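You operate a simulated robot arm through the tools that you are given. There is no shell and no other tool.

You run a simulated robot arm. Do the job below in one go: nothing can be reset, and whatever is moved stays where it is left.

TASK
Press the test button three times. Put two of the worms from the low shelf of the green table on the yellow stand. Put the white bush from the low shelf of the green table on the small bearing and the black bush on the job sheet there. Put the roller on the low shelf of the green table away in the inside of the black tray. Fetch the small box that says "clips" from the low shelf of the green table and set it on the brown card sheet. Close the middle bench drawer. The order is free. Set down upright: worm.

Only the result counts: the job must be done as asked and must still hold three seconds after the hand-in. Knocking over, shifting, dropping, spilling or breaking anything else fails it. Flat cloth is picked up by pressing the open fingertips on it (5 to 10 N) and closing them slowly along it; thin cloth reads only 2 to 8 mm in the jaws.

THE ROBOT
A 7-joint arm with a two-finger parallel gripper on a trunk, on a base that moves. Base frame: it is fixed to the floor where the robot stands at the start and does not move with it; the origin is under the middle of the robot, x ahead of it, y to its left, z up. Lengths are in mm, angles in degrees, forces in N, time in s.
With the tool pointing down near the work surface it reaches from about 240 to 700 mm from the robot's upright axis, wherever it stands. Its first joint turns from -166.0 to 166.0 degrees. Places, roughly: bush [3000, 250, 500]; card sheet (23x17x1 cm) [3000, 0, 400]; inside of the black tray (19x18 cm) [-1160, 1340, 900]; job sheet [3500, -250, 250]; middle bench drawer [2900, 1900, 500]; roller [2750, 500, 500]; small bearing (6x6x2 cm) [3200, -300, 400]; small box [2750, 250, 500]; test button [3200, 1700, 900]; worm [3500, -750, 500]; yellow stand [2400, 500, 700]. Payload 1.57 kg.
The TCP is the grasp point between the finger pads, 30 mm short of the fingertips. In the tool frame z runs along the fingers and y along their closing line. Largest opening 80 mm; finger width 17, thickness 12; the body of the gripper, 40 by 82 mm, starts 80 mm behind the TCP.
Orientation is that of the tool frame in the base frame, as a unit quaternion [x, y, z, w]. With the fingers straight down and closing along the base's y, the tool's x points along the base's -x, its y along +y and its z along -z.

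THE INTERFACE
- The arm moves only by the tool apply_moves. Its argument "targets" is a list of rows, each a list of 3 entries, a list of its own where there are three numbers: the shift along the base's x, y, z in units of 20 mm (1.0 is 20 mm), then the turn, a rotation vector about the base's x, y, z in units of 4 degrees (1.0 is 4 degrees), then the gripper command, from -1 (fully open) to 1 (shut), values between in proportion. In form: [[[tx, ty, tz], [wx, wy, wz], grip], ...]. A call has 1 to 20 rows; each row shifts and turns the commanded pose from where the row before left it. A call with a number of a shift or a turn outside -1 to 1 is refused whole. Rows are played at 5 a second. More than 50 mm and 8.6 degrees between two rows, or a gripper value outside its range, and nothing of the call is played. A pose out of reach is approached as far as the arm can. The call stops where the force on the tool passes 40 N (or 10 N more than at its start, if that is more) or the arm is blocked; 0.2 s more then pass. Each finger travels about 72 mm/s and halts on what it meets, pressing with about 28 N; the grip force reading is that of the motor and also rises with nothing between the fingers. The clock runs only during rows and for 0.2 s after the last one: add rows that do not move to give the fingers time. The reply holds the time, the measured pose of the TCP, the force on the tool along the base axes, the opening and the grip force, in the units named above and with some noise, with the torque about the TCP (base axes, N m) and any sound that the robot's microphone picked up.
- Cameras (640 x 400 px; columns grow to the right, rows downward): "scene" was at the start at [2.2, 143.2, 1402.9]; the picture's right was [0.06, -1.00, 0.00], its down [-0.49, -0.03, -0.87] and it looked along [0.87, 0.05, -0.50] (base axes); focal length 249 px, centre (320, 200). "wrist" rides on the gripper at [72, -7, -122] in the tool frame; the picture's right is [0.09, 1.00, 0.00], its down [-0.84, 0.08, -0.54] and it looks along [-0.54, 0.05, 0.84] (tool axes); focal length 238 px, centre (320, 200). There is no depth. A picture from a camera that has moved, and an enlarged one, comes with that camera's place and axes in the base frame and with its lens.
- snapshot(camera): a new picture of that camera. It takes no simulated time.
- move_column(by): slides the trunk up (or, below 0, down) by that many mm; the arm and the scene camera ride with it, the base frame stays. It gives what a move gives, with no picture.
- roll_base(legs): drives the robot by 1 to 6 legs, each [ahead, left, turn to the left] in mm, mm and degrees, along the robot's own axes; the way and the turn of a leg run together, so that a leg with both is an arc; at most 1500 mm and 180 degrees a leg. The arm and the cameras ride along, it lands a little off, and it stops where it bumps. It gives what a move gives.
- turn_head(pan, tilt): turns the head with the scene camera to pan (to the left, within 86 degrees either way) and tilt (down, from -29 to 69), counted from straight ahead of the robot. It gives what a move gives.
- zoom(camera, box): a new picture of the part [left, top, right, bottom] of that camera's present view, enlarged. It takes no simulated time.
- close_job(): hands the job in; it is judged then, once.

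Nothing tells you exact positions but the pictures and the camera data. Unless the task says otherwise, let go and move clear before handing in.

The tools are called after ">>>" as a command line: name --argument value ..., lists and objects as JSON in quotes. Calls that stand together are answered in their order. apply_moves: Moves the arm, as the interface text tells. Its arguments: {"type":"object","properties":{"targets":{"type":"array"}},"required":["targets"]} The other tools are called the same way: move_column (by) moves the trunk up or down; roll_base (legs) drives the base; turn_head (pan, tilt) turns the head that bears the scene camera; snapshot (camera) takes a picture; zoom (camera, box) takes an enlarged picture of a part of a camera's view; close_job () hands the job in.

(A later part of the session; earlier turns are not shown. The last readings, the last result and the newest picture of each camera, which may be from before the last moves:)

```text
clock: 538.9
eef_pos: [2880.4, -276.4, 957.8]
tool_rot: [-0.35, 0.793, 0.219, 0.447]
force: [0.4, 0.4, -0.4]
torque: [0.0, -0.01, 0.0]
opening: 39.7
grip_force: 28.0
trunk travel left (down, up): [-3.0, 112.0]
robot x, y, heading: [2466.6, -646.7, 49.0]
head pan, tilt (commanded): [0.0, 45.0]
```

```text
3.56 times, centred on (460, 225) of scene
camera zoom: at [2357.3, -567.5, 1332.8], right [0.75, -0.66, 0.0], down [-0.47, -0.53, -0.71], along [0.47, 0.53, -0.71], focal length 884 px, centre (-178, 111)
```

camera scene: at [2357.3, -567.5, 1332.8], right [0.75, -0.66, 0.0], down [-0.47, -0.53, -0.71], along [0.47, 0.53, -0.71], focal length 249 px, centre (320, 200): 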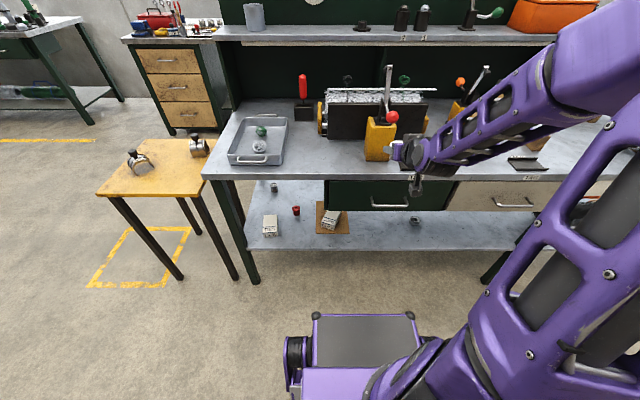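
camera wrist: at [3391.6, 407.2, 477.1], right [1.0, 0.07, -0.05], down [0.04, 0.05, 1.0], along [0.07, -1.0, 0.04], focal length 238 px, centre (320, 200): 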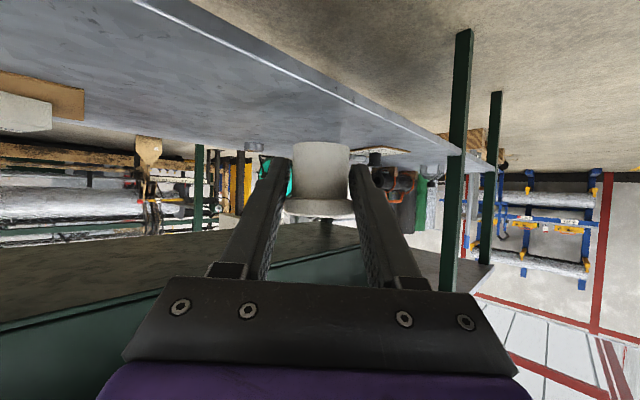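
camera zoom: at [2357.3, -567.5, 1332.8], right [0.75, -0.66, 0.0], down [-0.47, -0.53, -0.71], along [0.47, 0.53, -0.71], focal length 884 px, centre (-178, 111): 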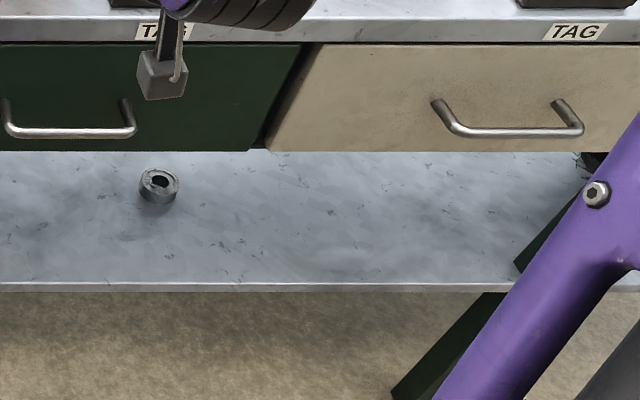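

Bearing at about (3254,-267), between the two drawer handles. Turning the base to approach diagonally, then lowering the hand in front.

>>> roll_base --legs '[[0, 0, -25.2]]'

>>> apply_moves --targets '[[[0, 0, -1], [0, 0, 0], 1], [[0, 0, -1], [0, 0, 0], 1], [[0, 0, -1], [0, 0, 0], 1], [[0, 0, -1], [0, 0, 0], 1], [[0, 0, -1], [0, 0, 0], 1], [[0, 0, -1], [0, 0, 0], 1], [[0, 0, -1], [0, 0, 0], 1], [[0, 0, -1], [0, 0, 0], 1], [[0, 0, -1], [0, 0, 0], 1], [[0, 0, -1], [0, 0, 0], 1], [[0, 0, -1], [0, 0, 0], 1], [[0, 0, -1], [0, 0, 0], 1], [[0, 0, -1], [0, 0, 0], 1], [[0, 0, -1], [0, 0, 0], 1], [[0, 0, -1], [0, 0, 0], 1], [[0, 0, -1], [0, 0, 0], 1], [[0, 0, -1], [0, 0, 0], 1], [[0, 0, -1], [0, 0, 0], 1], [[0, 0, -1], [0, 0, 0], 1], [[0, 0, -1], [0, 0, 0], 1]]'

>>> apply_moves --targets '[[[0, 0, -1], [0, 0, 0], 1], [[0, 0, -1], [0, 0, 0], 1], [[0, 0, -1], [0, 0, 0], 1], [[0, 0, -1], [0, 0, 0], 1], [[0, 0, -1], [0, 0, 0], 1]]'

>>> snapshot --camera "scene"

>>> snapshot --camera "wrist"

```text
clock: 540.6
eef_pos: [3000.7, -488.7, 958.0]
tool_rot: [-0.169, 0.851, 0.116, 0.483]
force: [0.3, -0.1, -1.2]
torque: [-0.01, 0.02, -0.01]
opening: 39.3
grip_force: 28.2
trunk travel left (down, up): [-3.0, 112.0]
robot x, y, heading: [2468.0, -651.4, 23.7]
head pan, tilt (commanded): [0.0, 45.0]
```

```text
clock: 544.8
eef_pos: [3000.1, -487.7, 558.4]
tool_rot: [-0.169, 0.851, 0.116, 0.484]
force: [0.1, 0.6, 0.2]
torque: [0.01, 0.02, 0.01]
opening: 39.5
grip_force: 27.7
trunk travel left (down, up): [-3.0, 112.0]
robot x, y, heading: [2467.3, -647.1, 23.9]
head pan, tilt (commanded): [0.0, 45.0]
```

```text
clock: 546.0
eef_pos: [3000.5, -487.0, 458.8]
tool_rot: [-0.168, 0.851, 0.115, 0.483]
force: [-0.4, -0.5, 0.5]
torque: [-0.02, 0.01, -0.03]
opening: 39.5
grip_force: 28.4
trunk travel left (down, up): [-3.0, 112.0]
robot x, y, heading: [2465.3, -644.6, 23.8]
head pan, tilt (commanded): [0.0, 45.0]
```

```text
taken
camera scene: at [2404.2, -528.4, 1332.9], right [0.4, -0.92, 0.0], down [-0.65, -0.28, -0.71], along [0.65, 0.28, -0.71], focal length 249 px, centre (320, 200)
```

scene: 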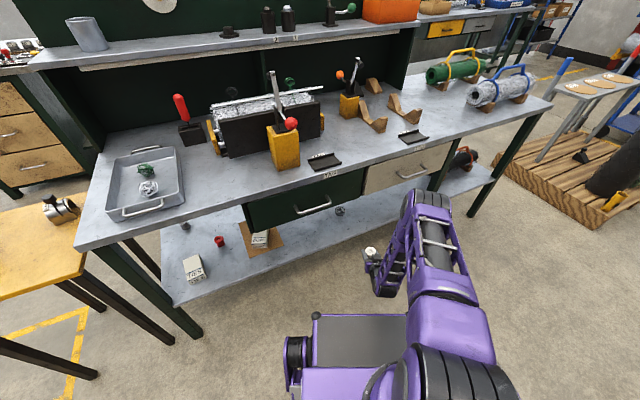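

```text
taken
camera wrist: at [2874.5, -552.0, 457.1], right [-0.44, 0.9, -0.04], down [-0.06, 0.02, 1.0], along [0.9, 0.44, 0.04], focal length 238 px, centre (320, 200)
```

wrist: 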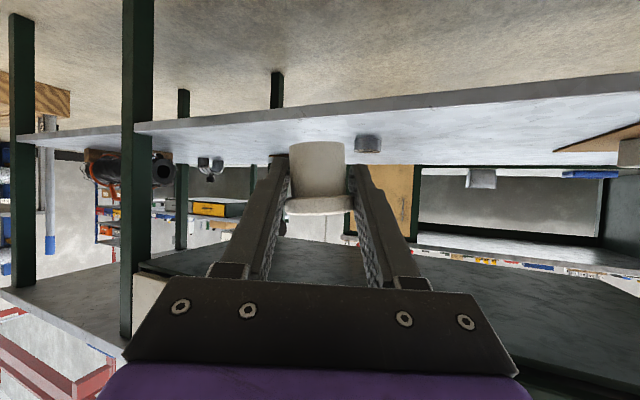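

Extending the arm to the stretched posture, then rolling in part-way.

>>> apply_moves --targets '[[[0.85, 0.375, -0.1], [0, 0, 0], 1], [[0.85, 0.375, -0.1], [0, 0, 0], 1], [[0.85, 0.375, -0.1], [0, 0, 0], 1], [[0.85, 0.375, -0.1], [0, 0, 0], 1], [[0.85, 0.375, -0.1], [0, 0, 0], 1], [[0.85, 0.375, -0.1], [0, 0, 0], 1], [[0.85, 0.375, -0.1], [0, 0, 0], 1]]'

>>> roll_base --legs '[[124, 67, 0]]'

>>> snapshot --camera "scene"

>>> snapshot --camera "wrist"

```text
clock: 547.6
eef_pos: [3119.0, -435.1, 444.0]
tool_rot: [-0.167, 0.851, 0.116, 0.485]
force: [0.5, 0.7, 0.0]
torque: [0.02, -0.03, -0.04]
opening: 39.4
grip_force: 27.9
trunk travel left (down, up): [-3.0, 112.0]
robot x, y, heading: [2469.2, -651.8, 23.5]
head pan, tilt (commanded): [0.0, 45.0]
```

```text
clock: 549.0
eef_pos: [3204.7, -325.8, 444.5]
tool_rot: [-0.168, 0.851, 0.116, 0.484]
force: [0.2, 0.2, -0.5]
torque: [0.0, -0.01, 0.02]
opening: 39.7
grip_force: 28.3
trunk travel left (down, up): [-3.0, 112.0]
robot x, y, heading: [2556.3, -540.9, 23.8]
head pan, tilt (commanded): [0.0, 45.0]
```

```text
taken
camera scene: at [2489.8, -417.9, 1332.8], right [0.4, -0.92, 0.0], down [-0.65, -0.28, -0.71], along [0.65, 0.28, -0.71], focal length 249 px, centre (320, 200)
```

scene: 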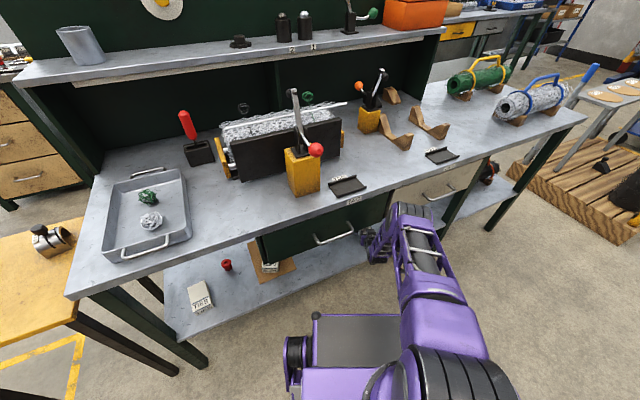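

```text
taken
camera wrist: at [3079.0, -389.0, 443.2], right [-0.44, 0.9, -0.05], down [-0.06, 0.02, 1.0], along [0.9, 0.44, 0.04], focal length 238 px, centre (320, 200)
```

wrist: 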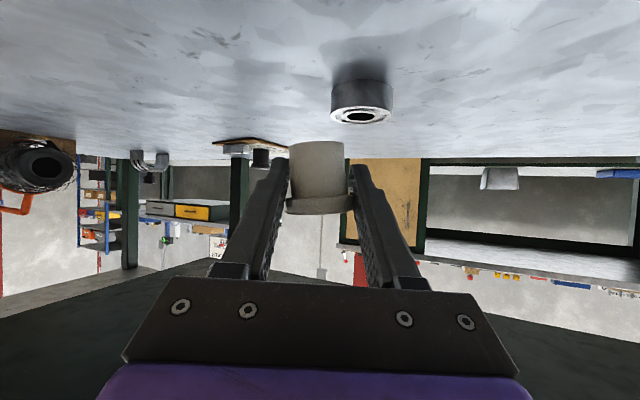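

Bearing confirmed at (3256,-267). Checking the elbow's clearance to the drawer handles.

>>> zoom --camera "scene" --box '[300, 160, 500, 290]'

```text
3.08 times, centred on (400, 225) of scene
camera zoom: at [2489.8, -417.9, 1332.8], right [0.4, -0.92, 0.0], down [-0.65, -0.28, -0.71], along [0.65, 0.28, -0.71], focal length 765 px, centre (74, 123)
```

zoom: 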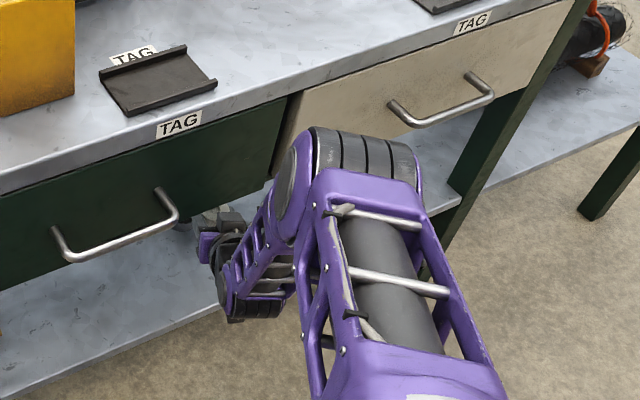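

Clearance is limited but present. I'll use arm extension for most of the remaining distance, in small steps.

>>> apply_moves --targets '[[[0.345, 0.457, 0], [0, 0, 0], 1], [[0.345, 0.457, 0], [0, 0, 0], 1], [[0.345, 0.457, 0], [0, 0, 0], 1]]'

>>> zoom --camera "scene" --box '[300, 160, 500, 290]'

```text
clock: 549.8
eef_pos: [3226.0, -298.7, 444.3]
tool_rot: [-0.169, 0.85, 0.116, 0.485]
force: [-0.2, -0.1, -0.3]
torque: [0.02, -0.01, -0.01]
opening: 39.9
grip_force: 28.2
trunk travel left (down, up): [-3.0, 112.0]
robot x, y, heading: [2549.8, -539.3, 23.7]
head pan, tilt (commanded): [0.0, 45.0]
```

```text
3.08 times, centred on (400, 225) of scene
camera zoom: at [2489.9, -417.9, 1332.9], right [0.4, -0.92, 0.0], down [-0.65, -0.28, -0.71], along [0.65, 0.28, -0.71], focal length 765 px, centre (74, 123)
```

zoom: 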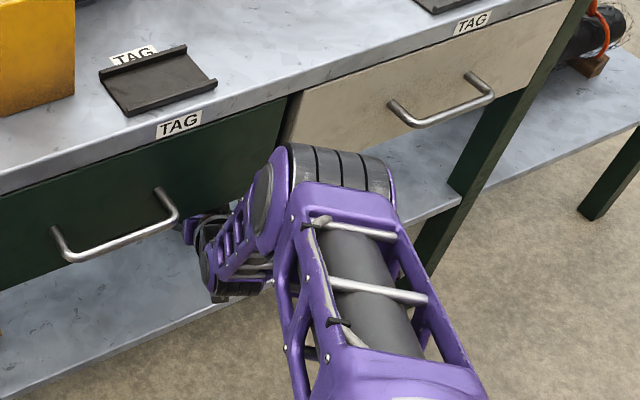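

Extending moves the elbow away from the handle. Continuing.

>>> apply_moves --targets '[[[0.34, 0.46, 0], [0, 0, 0], 1], [[0.34, 0.46, 0], [0, 0, 0], 1], [[0.33, 0.46, 0], [0, 0, 0], 1]]'

>>> zoom --camera "scene" --box '[300, 160, 500, 290]'

>>> snapshot --camera "wrist"

```text
clock: 550.6
eef_pos: [3244.8, -270.8, 445.0]
tool_rot: [-0.169, 0.851, 0.116, 0.484]
force: [0.4, -1.0, -0.7]
torque: [-0.02, -0.01, -0.02]
opening: 39.7
grip_force: 27.4
trunk travel left (down, up): [-3.0, 112.0]
robot x, y, heading: [2552.9, -539.7, 23.8]
head pan, tilt (commanded): [0.0, 45.0]
```

```text
3.08 times, centred on (400, 225) of scene
camera zoom: at [2489.9, -417.9, 1332.9], right [0.4, -0.92, 0.0], down [-0.65, -0.28, -0.71], along [0.65, 0.28, -0.71], focal length 765 px, centre (74, 123)
```

zoom: 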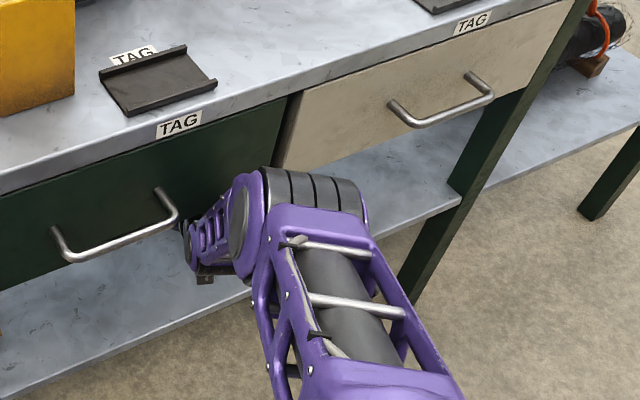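

```text
taken
camera wrist: at [3119.8, -334.5, 443.4], right [-0.44, 0.9, -0.04], down [-0.06, 0.02, 1.0], along [0.9, 0.44, 0.04], focal length 238 px, centre (320, 200)
```

wrist: 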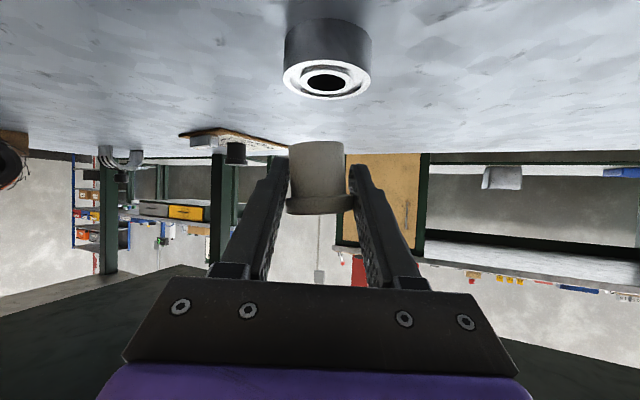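

The elbow is clear and the bush hangs nearly over the bearing. Zooming to measure the bush's exact offset in the grip.

>>> zoom --camera "wrist" --box '[260, 10, 400, 230]'

```text
1.82 times, centred on (330, 120) of wrist
camera zoom: at [3119.8, -334.5, 443.4], right [-0.44, 0.9, -0.04], down [-0.06, 0.02, 1.0], along [0.9, 0.44, 0.04], focal length 433 px, centre (302, 346)
```

zoom: 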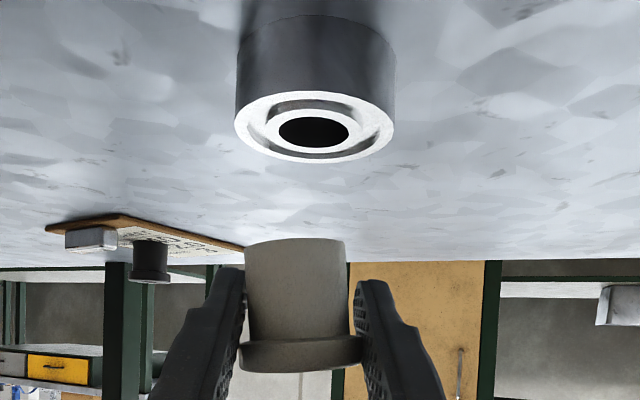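

The bush sits about 3 mm behind the grasp point. I'll bring the base 40 mm closer (arm back 28 mm) to have reach for lowering, ending centred on the bearing.

>>> apply_moves --targets '[[[-0.64, -0.28, 0], [0, 0, 0], 1], [[-0.64, -0.28, 0], [0, 0, 0], 1]]'

>>> roll_base --legs '[[40, 0, 0]]'

>>> zoom --camera "scene" --box '[300, 160, 500, 290]'

>>> zoom --camera "wrist" --box '[260, 10, 400, 230]'

```text
clock: 551.2
eef_pos: [3219.2, -280.9, 444.4]
tool_rot: [-0.169, 0.851, 0.116, 0.484]
force: [0.1, -0.1, -0.2]
torque: [-0.01, 0.0, -0.02]
opening: 39.6
grip_force: 28.7
trunk travel left (down, up): [-3.0, 112.0]
robot x, y, heading: [2554.0, -540.3, 24.0]
head pan, tilt (commanded): [0.0, 45.0]
```

```text
clock: 552.2
eef_pos: [3239.4, -278.5, 426.1]
tool_rot: [-0.17, 0.86, 0.111, 0.468]
force: [-0.4, -0.6, -0.7]
torque: [0.01, -0.01, -0.01]
opening: 40.1
grip_force: 27.7
trunk travel left (down, up): [-3.0, 112.0]
robot x, y, heading: [2588.1, -526.8, 23.7]
head pan, tilt (commanded): [0.0, 45.0]
stopped in leg 1: the robot was blocked; the commanded pose is now the measured one
```

```text
3.08 times, centred on (400, 225) of scene
camera zoom: at [2525.2, -402.7, 1332.9], right [0.4, -0.92, 0.0], down [-0.65, -0.28, -0.71], along [0.65, 0.28, -0.71], focal length 765 px, centre (74, 123)
```

zoom: 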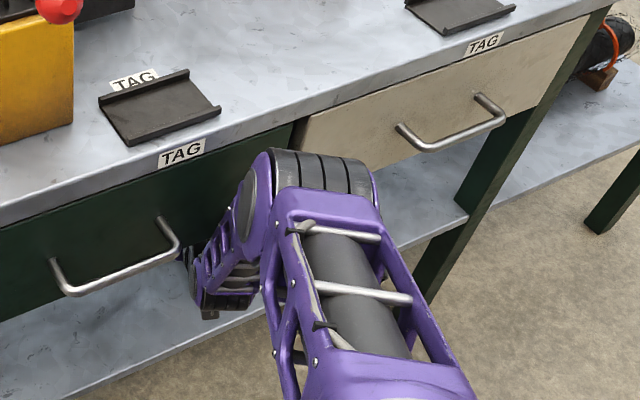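

```text
1.82 times, centred on (330, 120) of wrist
camera zoom: at [3113.6, -342.0, 430.4], right [-0.44, 0.9, -0.05], down [-0.03, 0.04, 1.0], along [0.9, 0.44, 0.01], focal length 433 px, centre (302, 346)
```

zoom: 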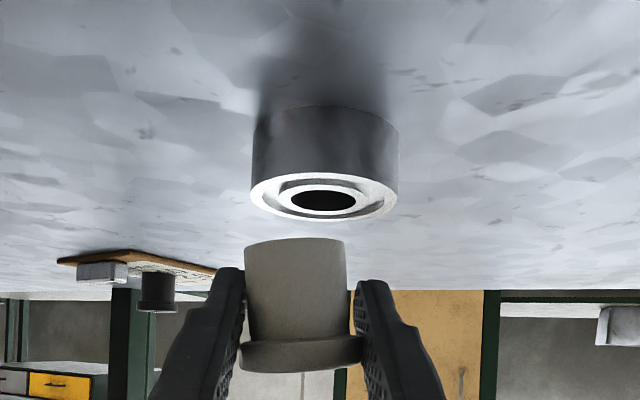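

The wrist touched the green drawer's handle. Backing off, shifting the base slightly right, and levelling the tool again.

>>> roll_base --legs '[[-21, -49, 0]]'

>>> apply_moves --targets '[[[0, 0, 0.6], [0.24, -0.53, 0], 1], [[0.2, 0.8, 0], [0, 0, 0], 1], [[0.2, 0.8, 0], [0, 0, 0], 1], [[0.2, 0.8, 0], [0, 0, 0], 1]]'

>>> zoom --camera "scene" --box '[300, 160, 500, 290]'

>>> snapshot --camera "wrist"

```text
clock: 553.3
eef_pos: [3240.7, -331.5, 426.4]
tool_rot: [-0.169, 0.86, 0.11, 0.469]
force: [1.0, -0.1, 0.5]
torque: [-0.01, 0.01, 0.0]
opening: 39.8
grip_force: 27.9
trunk travel left (down, up): [-3.0, 112.0]
robot x, y, heading: [2587.5, -578.0, 23.6]
head pan, tilt (commanded): [0.0, 45.0]
```

```text
clock: 554.3
eef_pos: [3252.0, -282.5, 439.8]
tool_rot: [-0.167, 0.85, 0.115, 0.486]
force: [0.3, -0.2, 0.1]
torque: [0.01, 0.01, -0.05]
opening: 39.5
grip_force: 27.7
trunk travel left (down, up): [-3.0, 112.0]
robot x, y, heading: [2588.9, -577.8, 23.6]
head pan, tilt (commanded): [0.0, 45.0]
```

```text
3.08 times, centred on (400, 225) of scene
camera zoom: at [2525.7, -455.7, 1332.9], right [0.4, -0.92, 0.0], down [-0.65, -0.28, -0.71], along [0.65, 0.28, -0.71], focal length 765 px, centre (74, 123)
```

zoom: 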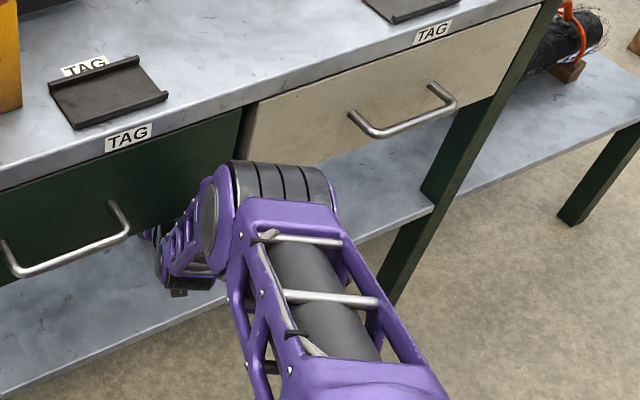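

```text
taken
camera wrist: at [3126.5, -346.6, 437.0], right [-0.44, 0.9, -0.05], down [-0.06, 0.02, 1.0], along [0.9, 0.44, 0.05], focal length 238 px, centre (320, 200)
```

wrist: 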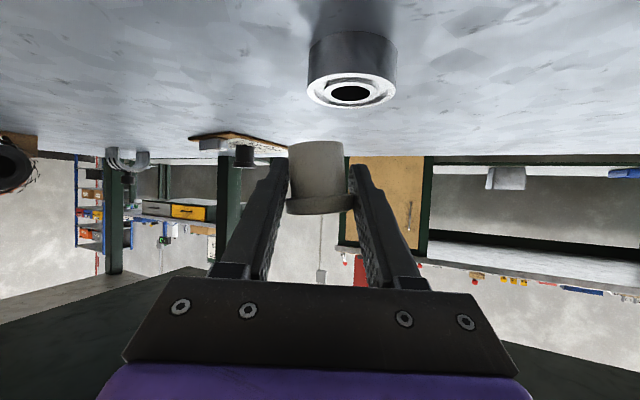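

Good clearance on both sides now. Lowering partly first, then centring over the bearing.

>>> apply_moves --targets '[[[0, 0, -0.4], [0, 0, 0], 1], [[0, 0, -0.4], [0, 0, 0], 1], [[0.11, 0.4, 0], [0, 0, 0], 1], [[0.11, 0.4, 0], [0, 0, 0], 1]]'

>>> zoom --camera "wrist" --box '[240, 40, 400, 230]'

>>> zoom --camera "scene" --box '[300, 160, 500, 290]'

```text
clock: 555.3
eef_pos: [3256.4, -268.7, 422.6]
tool_rot: [-0.168, 0.85, 0.116, 0.486]
force: [0.2, -0.1, 0.0]
torque: [0.0, 0.01, -0.01]
opening: 39.5
grip_force: 27.8
trunk travel left (down, up): [-3.0, 112.0]
robot x, y, heading: [2588.9, -580.4, 23.4]
head pan, tilt (commanded): [0.0, 45.0]
```

```text
2.11 times, centred on (320, 135) of wrist
camera zoom: at [3131.0, -331.2, 420.8], right [-0.44, 0.9, -0.05], down [-0.06, 0.02, 1.0], along [0.9, 0.44, 0.05], focal length 502 px, centre (320, 337)
```

zoom: 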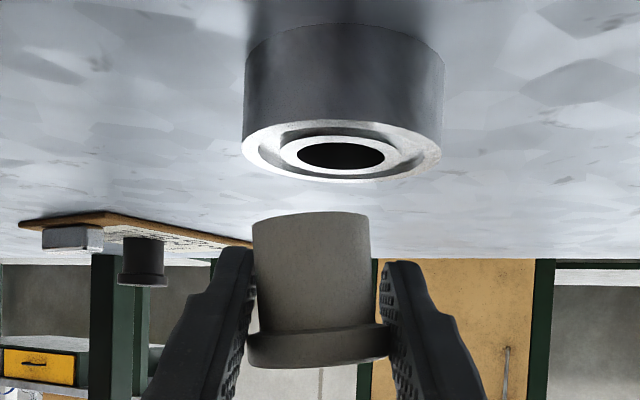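

```text
3.08 times, centred on (400, 225) of scene
camera zoom: at [2525.7, -455.7, 1332.8], right [0.4, -0.92, 0.0], down [-0.65, -0.28, -0.71], along [0.65, 0.28, -0.71], focal length 765 px, centre (74, 123)
```

zoom: 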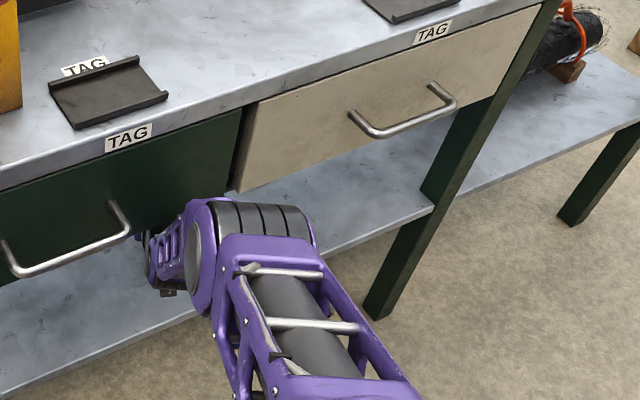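

The bush looks slightly tilted in the grip; measuring more closely.

>>> zoom --camera "wrist" --box '[270, 120, 370, 230]'

```text
3.64 times, centred on (320, 175) of wrist
camera zoom: at [3131.0, -331.2, 420.8], right [-0.44, 0.9, -0.05], down [-0.06, 0.02, 1.0], along [0.9, 0.44, 0.05], focal length 867 px, centre (320, 291)
```

zoom: 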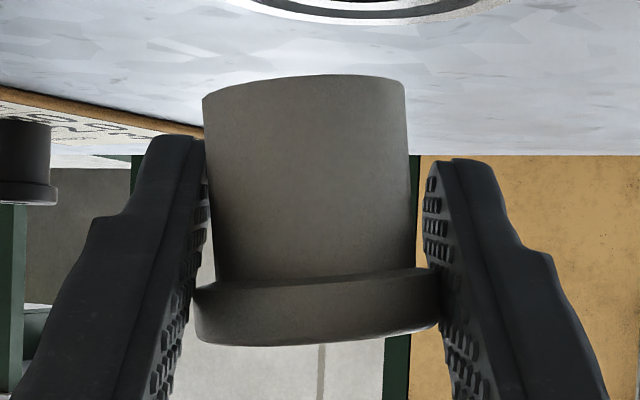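

The bush is tilted about 6° sideways in the grip. Rolling the hand to level it.

>>> apply_moves --targets '[[[0, 0, 0], [0.72, 0.352, 0.04], 1], [[0, 0, 0], [0.72, 0.352, 0.04], 1]]'

>>> zoom --camera "wrist" --box '[250, 60, 390, 230]'

```text
clock: 555.9
eef_pos: [3257.4, -265.8, 421.9]
tool_rot: [-0.142, 0.854, 0.164, 0.472]
force: [-0.3, -0.1, -0.2]
torque: [-0.01, -0.03, 0.03]
opening: 39.7
grip_force: 27.9
trunk travel left (down, up): [-3.0, 112.0]
robot x, y, heading: [2586.5, -580.5, 23.6]
head pan, tilt (commanded): [0.0, 45.0]
```

```text
2.35 times, centred on (320, 145) of wrist
camera zoom: at [3131.0, -331.6, 420.6], right [-0.44, 0.89, 0.07], down [-0.01, -0.08, 1.0], along [0.9, 0.44, 0.05], focal length 561 px, centre (320, 329)
```

zoom: 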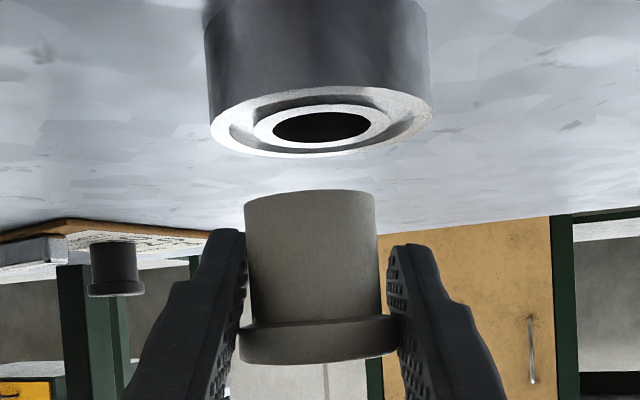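

The bush is upright again; it's about 5 mm off the bearing's centre sideways. Centring and lowering.

>>> apply_moves --targets '[[[-0.03, 0.25, -0.2], [0, 0, 0], 1], [[0, 0, -0.2], [0, 0, 0], 1], [[0, 0, 0], [0, 0, 0], 1]]'

>>> zoom --camera "wrist" --box '[250, 60, 390, 230]'

>>> zoom --camera "scene" --box '[300, 160, 500, 290]'

```text
clock: 556.7
eef_pos: [3255.8, -262.7, 414.7]
tool_rot: [-0.142, 0.854, 0.163, 0.473]
force: [-0.7, 1.0, -1.0]
torque: [-0.05, 0.0, -0.01]
opening: 39.2
grip_force: 28.0
trunk travel left (down, up): [-3.0, 112.0]
robot x, y, heading: [2585.6, -576.0, 23.8]
head pan, tilt (commanded): [0.0, 45.0]
```

```text
2.35 times, centred on (320, 145) of wrist
camera zoom: at [3130.2, -326.4, 412.7], right [-0.44, 0.89, 0.07], down [-0.01, -0.08, 1.0], along [0.9, 0.44, 0.05], focal length 561 px, centre (320, 329)
```

zoom: 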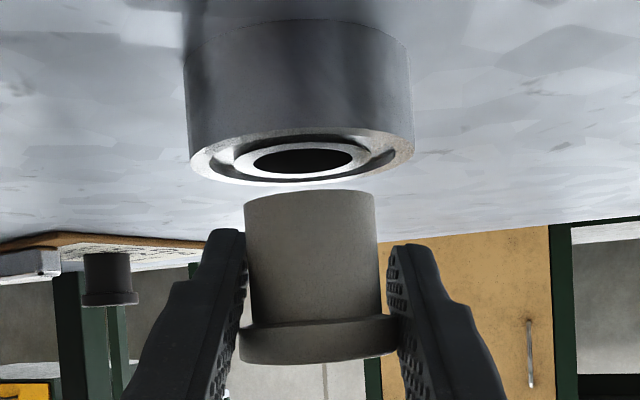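

```text
3.08 times, centred on (400, 225) of scene
camera zoom: at [2525.7, -455.6, 1332.8], right [0.4, -0.92, 0.0], down [-0.65, -0.28, -0.71], along [0.65, 0.28, -0.71], focal length 765 px, centre (74, 123)
```

zoom: 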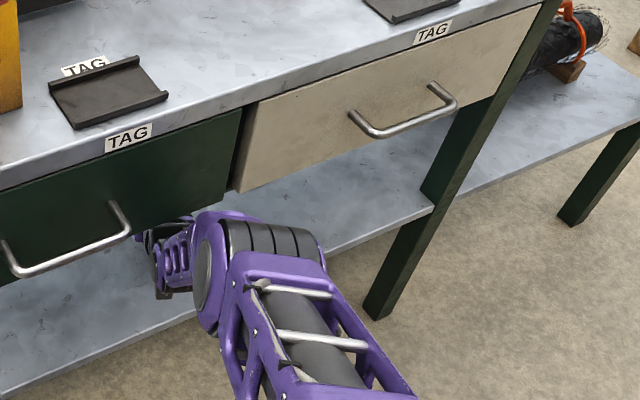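

Alignment looks within a few mm. Lowering in small steps until contact.

>>> apply_moves --targets '[[[0.1, 0.02, -0.15], [0, 0, 0], 1], [[0, 0, -0.1], [0, 0, 0], 1], [[0, 0, 0], [0, 0, 0], 1]]'

>>> zoom --camera "wrist" --box '[250, 60, 390, 230]'

```text
clock: 557.5
eef_pos: [3257.7, -261.5, 408.6]
tool_rot: [-0.143, 0.854, 0.164, 0.472]
force: [-0.7, 0.3, -0.6]
torque: [0.01, -0.05, 0.02]
opening: 39.5
grip_force: 28.2
trunk travel left (down, up): [-3.0, 112.0]
robot x, y, heading: [2585.2, -578.1, 23.3]
head pan, tilt (commanded): [0.0, 45.0]
```

```text
2.35 times, centred on (320, 145) of wrist
camera zoom: at [3132.3, -326.1, 407.8], right [-0.44, 0.89, 0.06], down [-0.01, -0.08, 1.0], along [0.9, 0.44, 0.05], focal length 561 px, centre (320, 329)
```

zoom: 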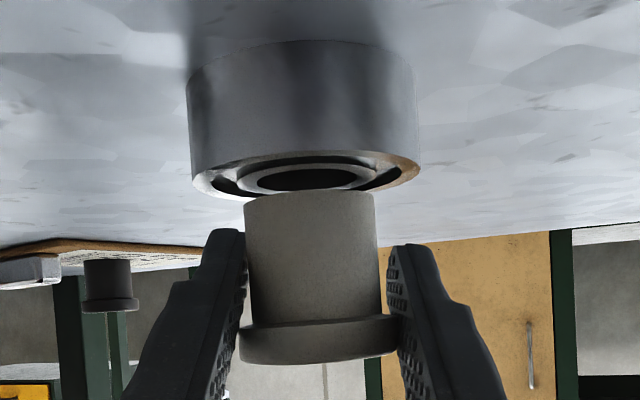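

Shifting 3 mm forward and continuing down.

>>> apply_moves --targets '[[[0.13, 0.06, -0.1], [0, 0, 0], 1], [[0, 0, -0.1], [0, 0, 0], 1], [[0, 0, 0], [0, 0, 0], 1]]'

>>> apply_moves --targets '[[[0, 0, -0.1], [0, 0, 0], 1], [[0, 0, 0], [0, 0, 0], 1]]'

>>> zoom --camera "wrist" --box '[250, 60, 390, 230]'

```text
clock: 558.3
eef_pos: [3260.2, -259.7, 407.1]
tool_rot: [-0.142, 0.854, 0.163, 0.473]
force: [0.9, 0.4, 3.6]
torque: [0.05, -0.01, 0.0]
opening: 39.4
grip_force: 27.7
trunk travel left (down, up): [-3.0, 112.0]
robot x, y, heading: [2590.0, -577.4, 23.7]
head pan, tilt (commanded): [0.0, 45.0]
```

```text
clock: 558.9
eef_pos: [3260.7, -260.6, 406.5]
tool_rot: [-0.142, 0.854, 0.163, 0.473]
force: [0.9, 0.6, 5.4]
torque: [0.11, -0.01, 0.0]
opening: 39.4
grip_force: 27.6
trunk travel left (down, up): [-3.0, 112.0]
robot x, y, heading: [2586.6, -578.6, 23.7]
head pan, tilt (commanded): [0.0, 45.0]
```

```text
2.35 times, centred on (320, 145) of wrist
camera zoom: at [3134.8, -324.8, 405.5], right [-0.44, 0.89, 0.06], down [-0.02, -0.08, 1.0], along [0.9, 0.44, 0.05], focal length 561 px, centre (320, 329)
```

zoom: 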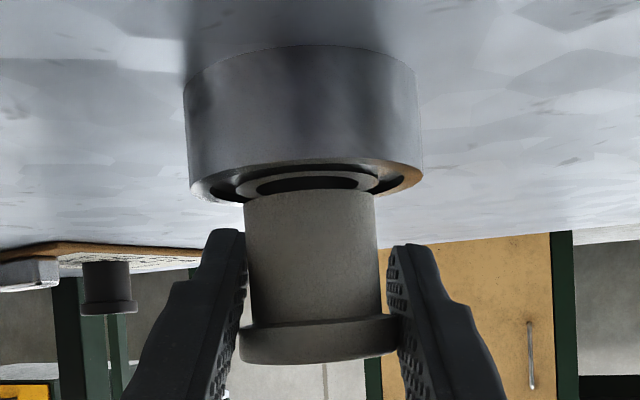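

Contact is felt on the far edge only, so the bush is pitched a few degrees. Lifting 4 mm, pitching the hand 5° to level it, then lowering again.

>>> apply_moves --targets '[[[0, 0, 0.25], [0, 0, 0], 1], [[0, 0, 0], [0.26, -0.57, 0], 1], [[0, 0, 0], [0.26, -0.57, 0], 1], [[0, 0, 0], [0, 0, 0], 1]]'

>>> zoom --camera "wrist" --box '[250, 60, 390, 230]'

```text
clock: 559.9
eef_pos: [3268.3, -255.9, 427.5]
tool_rot: [-0.141, 0.832, 0.173, 0.508]
force: [0.1, -0.3, -1.1]
torque: [-0.05, 0.01, -0.03]
opening: 39.3
grip_force: 28.4
out of reach, approached as far as the arm can: row 2, 3
trunk travel left (down, up): [-3.0, 112.0]
robot x, y, heading: [2586.6, -581.5, 23.6]
head pan, tilt (commanded): [0.0, 45.0]
```

```text
2.35 times, centred on (320, 145) of wrist
camera zoom: at [3143.3, -319.2, 412.8], right [-0.45, 0.89, 0.06], down [-0.09, -0.12, 0.99], along [0.89, 0.44, 0.13], focal length 561 px, centre (320, 329)
```

zoom: 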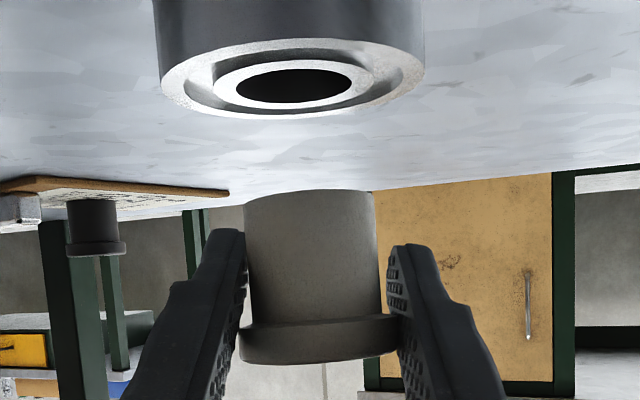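

The arm is at its reach limit. Rolling the base 25 mm closer to regain reach.

>>> roll_base --legs '[[25, 0, 0]]'

>>> apply_moves --targets '[[[0, 0, 0], [0, 0, 0], 1]]'

>>> zoom --camera "scene" --box '[300, 160, 500, 290]'

```text
clock: 560.9
eef_pos: [3288.3, -248.9, 419.4]
tool_rot: [-0.14, 0.835, 0.171, 0.503]
force: [-0.1, 0.1, -1.2]
torque: [0.0, 0.0, -0.01]
opening: 39.7
grip_force: 27.5
trunk travel left (down, up): [-3.0, 112.0]
robot x, y, heading: [2610.7, -567.0, 23.9]
head pan, tilt (commanded): [0.0, 45.0]
stopped in leg 1: the robot was blocked; the commanded pose is now the measured one
```

```text
clock: 561.3
eef_pos: [3287.9, -248.5, 420.0]
tool_rot: [-0.14, 0.835, 0.171, 0.504]
force: [-0.6, 1.0, -1.1]
torque: [-0.01, -0.01, -0.03]
opening: 39.5
grip_force: 28.7
trunk travel left (down, up): [-3.0, 112.0]
robot x, y, heading: [2614.8, -566.9, 23.6]
head pan, tilt (commanded): [0.0, 45.0]
```

```text
3.08 times, centred on (400, 225) of scene
camera zoom: at [2550.0, -445.1, 1332.8], right [0.4, -0.92, 0.0], down [-0.65, -0.28, -0.71], along [0.65, 0.28, -0.71], focal length 765 px, centre (74, 123)
```

zoom: 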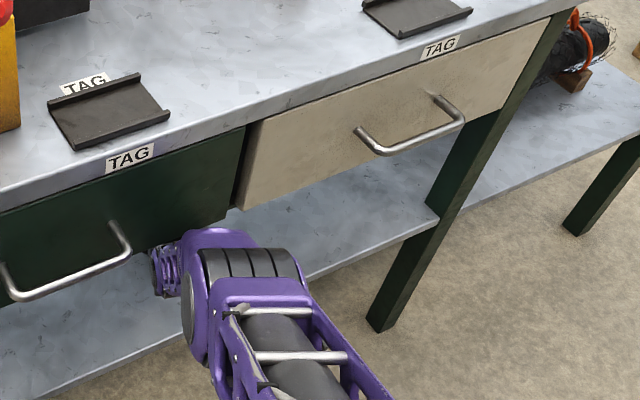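

The wrist meets the drawer's underside here. Backing off 25 mm and returning to the previous tilt, which was reachable.

>>> roll_base --legs '[[-28, 0, 0]]'

>>> apply_moves --targets '[[[-0.3, -0.2, 0.3], [-0.24, 0.52, 0], 1], [[0, 0, 0], [-0.24, 0.52, 0], 1], [[0, 0, 0], [0, 0, 0], 1]]'

>>> zoom --camera "wrist" --box '[250, 60, 390, 230]'

```text
clock: 562.2
eef_pos: [3262.4, -259.7, 419.6]
tool_rot: [-0.14, 0.834, 0.171, 0.505]
force: [0.0, -0.7, -0.7]
torque: [0.02, -0.03, 0.01]
opening: 39.7
grip_force: 28.2
trunk travel left (down, up): [-3.0, 112.0]
robot x, y, heading: [2585.3, -579.8, 23.8]
head pan, tilt (commanded): [0.0, 45.0]
```

```text
clock: 563.0
eef_pos: [3256.7, -264.3, 425.9]
tool_rot: [-0.141, 0.856, 0.161, 0.471]
force: [0.3, 0.4, -1.2]
torque: [-0.01, -0.02, 0.01]
opening: 39.5
grip_force: 28.2
trunk travel left (down, up): [-3.0, 112.0]
robot x, y, heading: [2587.3, -579.0, 23.7]
head pan, tilt (commanded): [0.0, 45.0]
```

```text
2.35 times, centred on (320, 145) of wrist
camera zoom: at [3130.9, -327.7, 425.0], right [-0.44, 0.89, 0.06], down [-0.01, -0.08, 1.0], along [0.9, 0.44, 0.04], focal length 561 px, centre (320, 329)
```

zoom: 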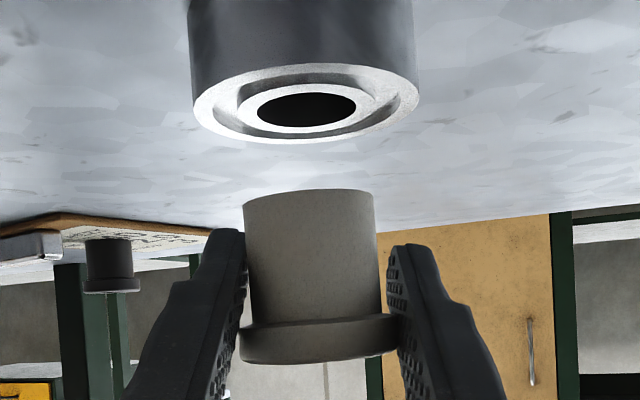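

Returning over the bearing and lowering with the reachable tilt.

>>> roll_base --legs '[[6, 0, 0]]'

>>> apply_moves --targets '[[[0.1, 0.12, -0.35], [0, 0, 0], 1], [[0, 0, -0.3], [0, 0, 0], 1], [[0, 0, 0], [0, 0, 0], 1]]'

>>> zoom --camera "wrist" --box '[250, 60, 390, 230]'

```text
clock: 563.7
eef_pos: [3262.0, -261.3, 424.0]
tool_rot: [-0.142, 0.856, 0.162, 0.47]
force: [-1.1, -0.5, -0.5]
torque: [0.04, 0.03, -0.01]
opening: 39.7
grip_force: 27.9
trunk travel left (down, up): [-3.0, 112.0]
robot x, y, heading: [2594.4, -576.5, 23.8]
head pan, tilt (commanded): [0.0, 45.0]
```

```text
clock: 564.5
eef_pos: [3263.8, -258.2, 411.8]
tool_rot: [-0.141, 0.856, 0.161, 0.47]
force: [0.9, 0.7, -0.7]
torque: [0.0, 0.01, 0.0]
opening: 39.6
grip_force: 28.0
trunk travel left (down, up): [-3.0, 112.0]
robot x, y, heading: [2591.5, -575.9, 23.7]
head pan, tilt (commanded): [0.0, 45.0]
```

```text
2.35 times, centred on (320, 145) of wrist
camera zoom: at [3137.6, -323.0, 411.0], right [-0.44, 0.9, 0.06], down [-0.01, -0.08, 1.0], along [0.9, 0.44, 0.04], focal length 561 px, centre (320, 329)
```

zoom: 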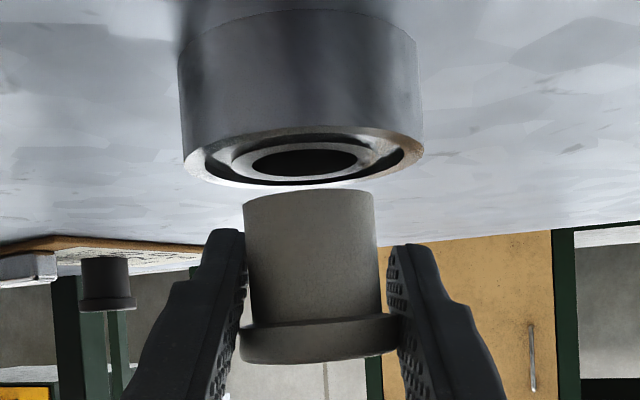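

>>> apply_moves --targets '[[[0, 0, -0.12], [0, 0, 0], 1], [[0, 0, 0], [0, 0, 0], 1]]'

>>> apply_moves --targets '[[[0, 0, -0.12], [0, 0, 0], 1], [[0, 0, 0], [0, 0, 0], 1]]'

>>> zoom --camera "wrist" --box '[250, 60, 390, 230]'

```text
clock: 565.1
eef_pos: [3263.4, -258.5, 409.8]
tool_rot: [-0.143, 0.856, 0.162, 0.47]
force: [0.7, -0.5, -1.1]
torque: [-0.01, 0.03, 0.02]
opening: 39.5
grip_force: 28.3
trunk travel left (down, up): [-3.0, 112.0]
robot x, y, heading: [2591.7, -577.6, 23.7]
head pan, tilt (commanded): [0.0, 45.0]
```

```text
clock: 565.7
eef_pos: [3264.2, -260.4, 406.8]
tool_rot: [-0.142, 0.855, 0.161, 0.471]
force: [-0.5, -0.1, 1.2]
torque: [0.04, 0.01, -0.01]
opening: 39.8
grip_force: 28.2
trunk travel left (down, up): [-3.0, 112.0]
robot x, y, heading: [2592.0, -574.6, 23.8]
head pan, tilt (commanded): [0.0, 45.0]
```

```text
2.35 times, centred on (320, 145) of wrist
camera zoom: at [3137.8, -322.9, 406.7], right [-0.44, 0.89, 0.06], down [-0.01, -0.08, 1.0], along [0.9, 0.44, 0.04], focal length 561 px, centre (320, 329)
```

zoom: 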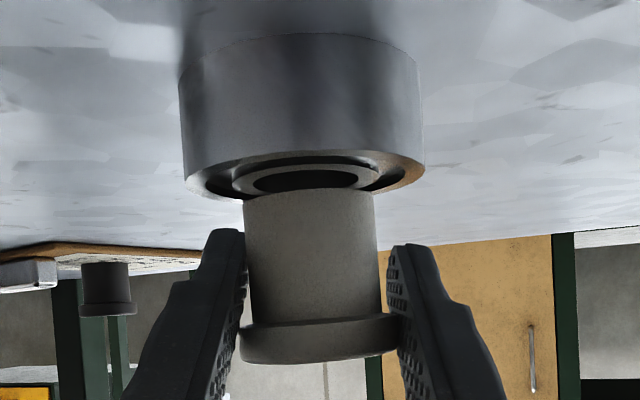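

>>> apply_moves --targets '[[[0, 0, -0.1], [0, 0, 0], 1], [[0, 0, 0], [0, 0, 0], 1]]'

>>> apply_moves --targets '[[[0, 0, -0.1], [0, 0, 0], 1], [[0, 0, 0], [0, 0, 0], 1]]'

>>> zoom --camera "wrist" --box '[250, 60, 390, 230]'

```text
clock: 566.3
eef_pos: [3263.7, -258.6, 407.1]
tool_rot: [-0.142, 0.854, 0.162, 0.473]
force: [0.0, 0.9, 8.6]
torque: [0.12, 0.05, -0.01]
opening: 39.6
grip_force: 28.1
trunk travel left (down, up): [-3.0, 112.0]
robot x, y, heading: [2589.0, -573.5, 23.5]
head pan, tilt (commanded): [0.0, 45.0]
```

```text
clock: 566.9
eef_pos: [3263.3, -258.9, 408.0]
tool_rot: [-0.141, 0.855, 0.161, 0.472]
force: [3.0, 0.7, 10.9]
torque: [0.11, -0.04, -0.05]
opening: 39.5
grip_force: 27.5
trunk travel left (down, up): [-3.0, 112.0]
robot x, y, heading: [2591.4, -575.5, 23.8]
head pan, tilt (commanded): [0.0, 45.0]
```

```text
2.35 times, centred on (320, 145) of wrist
camera zoom: at [3138.8, -322.8, 406.1], right [-0.44, 0.89, 0.06], down [-0.01, -0.08, 1.0], along [0.9, 0.44, 0.05], focal length 561 px, centre (320, 329)
```

zoom: 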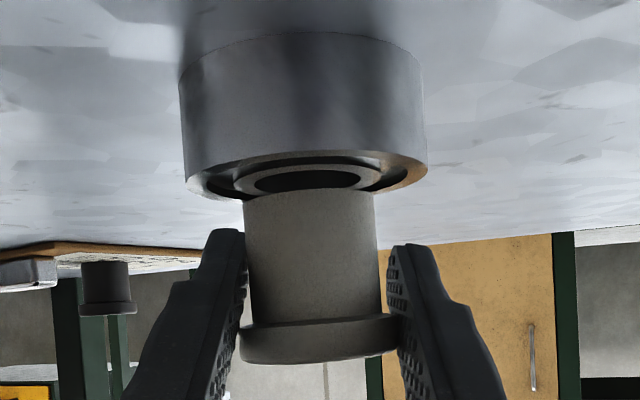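

Firm contact. I'll press slightly more so the bush pivots flat within the grip.

>>> apply_moves --targets '[[[0, 0, -0.15], [0, 0, 0], 1], [[0, 0, -0.1], [0, 0, 0], 1], [[0, 0, 0], [0, 0, 0], 1]]'

>>> zoom --camera "wrist" --box '[250, 60, 390, 230]'

```text
clock: 567.7
eef_pos: [3264.2, -260.3, 408.0]
tool_rot: [-0.143, 0.855, 0.163, 0.472]
force: [2.8, 1.1, 14.2]
torque: [0.2, -0.01, 0.0]
opening: 39.7
grip_force: 28.3
out of reach, approached as far as the arm can: row 1
trunk travel left (down, up): [-3.0, 112.0]
robot x, y, heading: [2591.0, -576.3, 23.6]
head pan, tilt (commanded): [0.0, 45.0]
```

```text
2.35 times, centred on (320, 145) of wrist
camera zoom: at [3138.4, -323.0, 406.0], right [-0.44, 0.89, 0.06], down [-0.01, -0.08, 1.0], along [0.9, 0.44, 0.05], focal length 561 px, centre (320, 329)
```

zoom: 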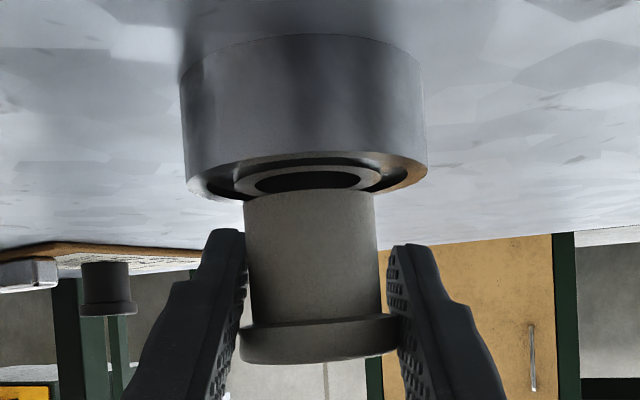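

Easing the pressure and releasing the bush slowly.

>>> apply_moves --targets '[[[0, 0, 0.15], [0, 0, 0], 1], [[0, 0, 0], [0, 0, 0], 1]]'

>>> apply_moves --targets '[[[0, 0, 0], [0, 0, 0], 0.1], [[0, 0, 0], [0, 0, 0], -0.1], [[0, 0, 0], [0, 0, 0], -0.4], [[0, 0, 0], [0, 0, 0], -0.7], [[0, 0, 0], [0, 0, 0], -1], [[0, 0, 0], [0, 0, 0], -1]]'

>>> zoom --camera "wrist" --box '[220, 40, 420, 240]'

```text
clock: 568.3
eef_pos: [3263.5, -258.0, 407.5]
tool_rot: [-0.143, 0.856, 0.162, 0.47]
force: [2.3, 1.4, 11.7]
torque: [0.18, 0.01, -0.03]
opening: 39.3
grip_force: 28.1
trunk travel left (down, up): [-3.0, 112.0]
robot x, y, heading: [2586.7, -577.4, 23.8]
head pan, tilt (commanded): [0.0, 45.0]
```

```text
clock: 569.7
eef_pos: [3263.8, -259.9, 406.6]
tool_rot: [-0.142, 0.857, 0.161, 0.469]
force: [-0.2, 0.0, 0.1]
torque: [0.02, 0.02, 0.0]
opening: 80.1
grip_force: 0.1
trunk travel left (down, up): [-3.0, 112.0]
robot x, y, heading: [2592.8, -579.8, 23.8]
head pan, tilt (commanded): [0.0, 45.0]
```

```text
2.00 times, centred on (320, 140) of wrist
camera zoom: at [3137.7, -323.5, 405.6], right [-0.44, 0.89, 0.06], down [-0.01, -0.08, 1.0], along [0.9, 0.44, 0.04], focal length 477 px, centre (320, 320)
```

zoom: 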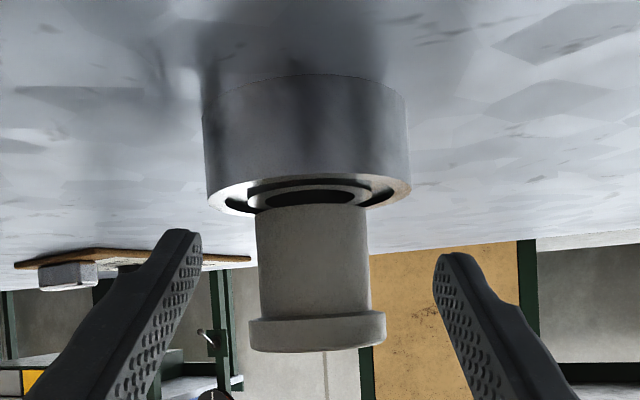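

The bush stands upright but about 17 mm too far forward on the bearing (bearing top is nearer z≈379). I'll regrip it right away, lift, and move it back to the centre.

>>> apply_moves --targets '[[[0, 0, 0], [0, 0, 0], -0.4], [[0, 0, 0], [0, 0, 0], -0.1], [[0, 0, 0], [0, 0, 0], 0.1], [[0, 0, 0], [0, 0, 0], 0.5], [[0, 0, 0], [0, 0, 0], 1], [[0, 0, 0], [0, 0, 0], 1], [[0, 0, 0], [0, 0, 0], 1]]'

>>> zoom --camera "wrist" --box '[220, 40, 420, 240]'

```text
clock: 571.3
eef_pos: [3263.8, -259.5, 406.7]
tool_rot: [-0.143, 0.856, 0.162, 0.47]
force: [-0.4, 1.0, 0.7]
torque: [0.03, 0.04, 0.02]
opening: 39.6
grip_force: 28.3
trunk travel left (down, up): [-3.0, 112.0]
robot x, y, heading: [2591.4, -576.5, 23.6]
head pan, tilt (commanded): [0.0, 45.0]
```

```text
2.00 times, centred on (320, 140) of wrist
camera zoom: at [3137.7, -323.5, 405.7], right [-0.44, 0.89, 0.06], down [-0.01, -0.08, 1.0], along [0.9, 0.44, 0.04], focal length 477 px, centre (320, 320)
```

zoom: 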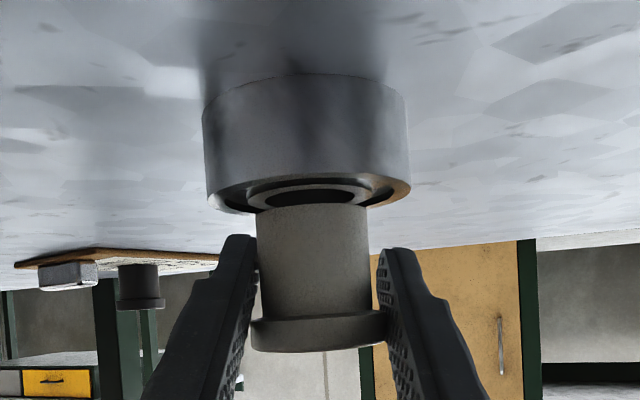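

Regripped level. Lifting 12 mm and moving back about 21 mm, then re-checking.

>>> apply_moves --targets '[[[0, 0, 0.3], [0, 0, 0], 1], [[0, 0, 0.3], [0, 0, 0], 1], [[-0.48, -0.22, 0], [0, 0, 0], 1], [[-0.48, -0.22, 0], [0, 0, 0], 1], [[0, 0, 0], [0, 0, 0], 1]]'

>>> zoom --camera "wrist" --box '[220, 40, 420, 240]'

```text
clock: 572.5
eef_pos: [3243.5, -268.8, 417.4]
tool_rot: [-0.142, 0.855, 0.162, 0.471]
force: [0.6, 1.1, -0.6]
torque: [-0.01, 0.01, -0.01]
opening: 39.5
grip_force: 28.1
trunk travel left (down, up): [-3.0, 112.0]
robot x, y, heading: [2594.9, -573.2, 23.5]
head pan, tilt (commanded): [0.0, 45.0]
```

```text
2.00 times, centred on (320, 140) of wrist
camera zoom: at [3118.5, -332.4, 417.6], right [-0.44, 0.9, 0.06], down [-0.01, -0.08, 1.0], along [0.9, 0.44, 0.04], focal length 477 px, centre (320, 320)
```

zoom: 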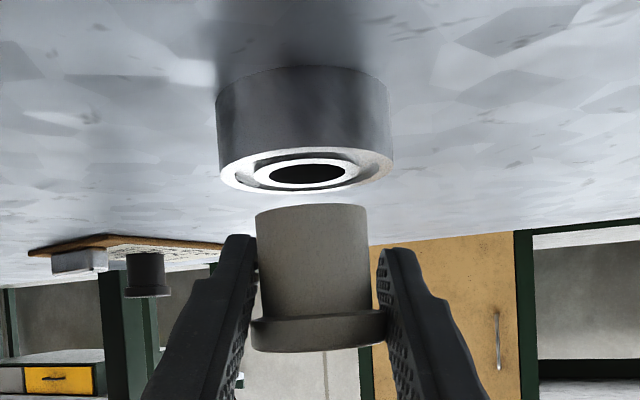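

Solving both views gives the bearing top at z≈378 and the bush now ~6 mm short. Moving 6 mm forward and lowering.

>>> apply_moves --targets '[[[0.3, 0.08, -0.1], [0, 0, 0], 1], [[0, 0, -0.2], [0, 0, 0], 1], [[0, 0, 0], [0, 0, 0], 1]]'

>>> zoom --camera "wrist" --box '[220, 40, 420, 240]'

```text
clock: 573.3
eef_pos: [3249.8, -266.7, 411.9]
tool_rot: [-0.142, 0.856, 0.162, 0.469]
force: [0.2, -0.5, -0.3]
torque: [-0.01, 0.01, 0.0]
opening: 39.4
grip_force: 27.9
trunk travel left (down, up): [-3.0, 112.0]
robot x, y, heading: [2589.3, -572.4, 23.6]
head pan, tilt (commanded): [0.0, 45.0]
```

```text
2.00 times, centred on (320, 140) of wrist
camera zoom: at [3124.3, -330.8, 411.3], right [-0.44, 0.9, 0.06], down [-0.01, -0.08, 1.0], along [0.9, 0.44, 0.04], focal length 477 px, centre (320, 320)
```

zoom: 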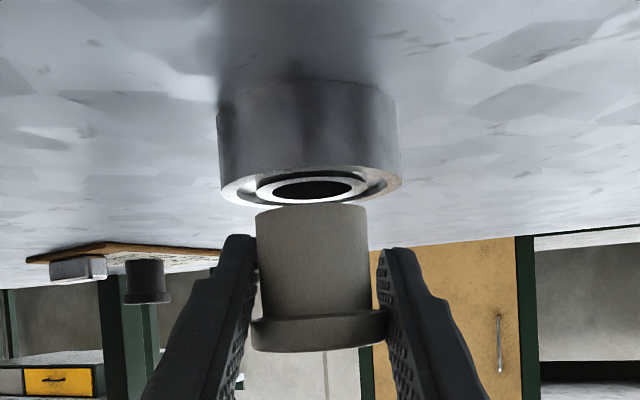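

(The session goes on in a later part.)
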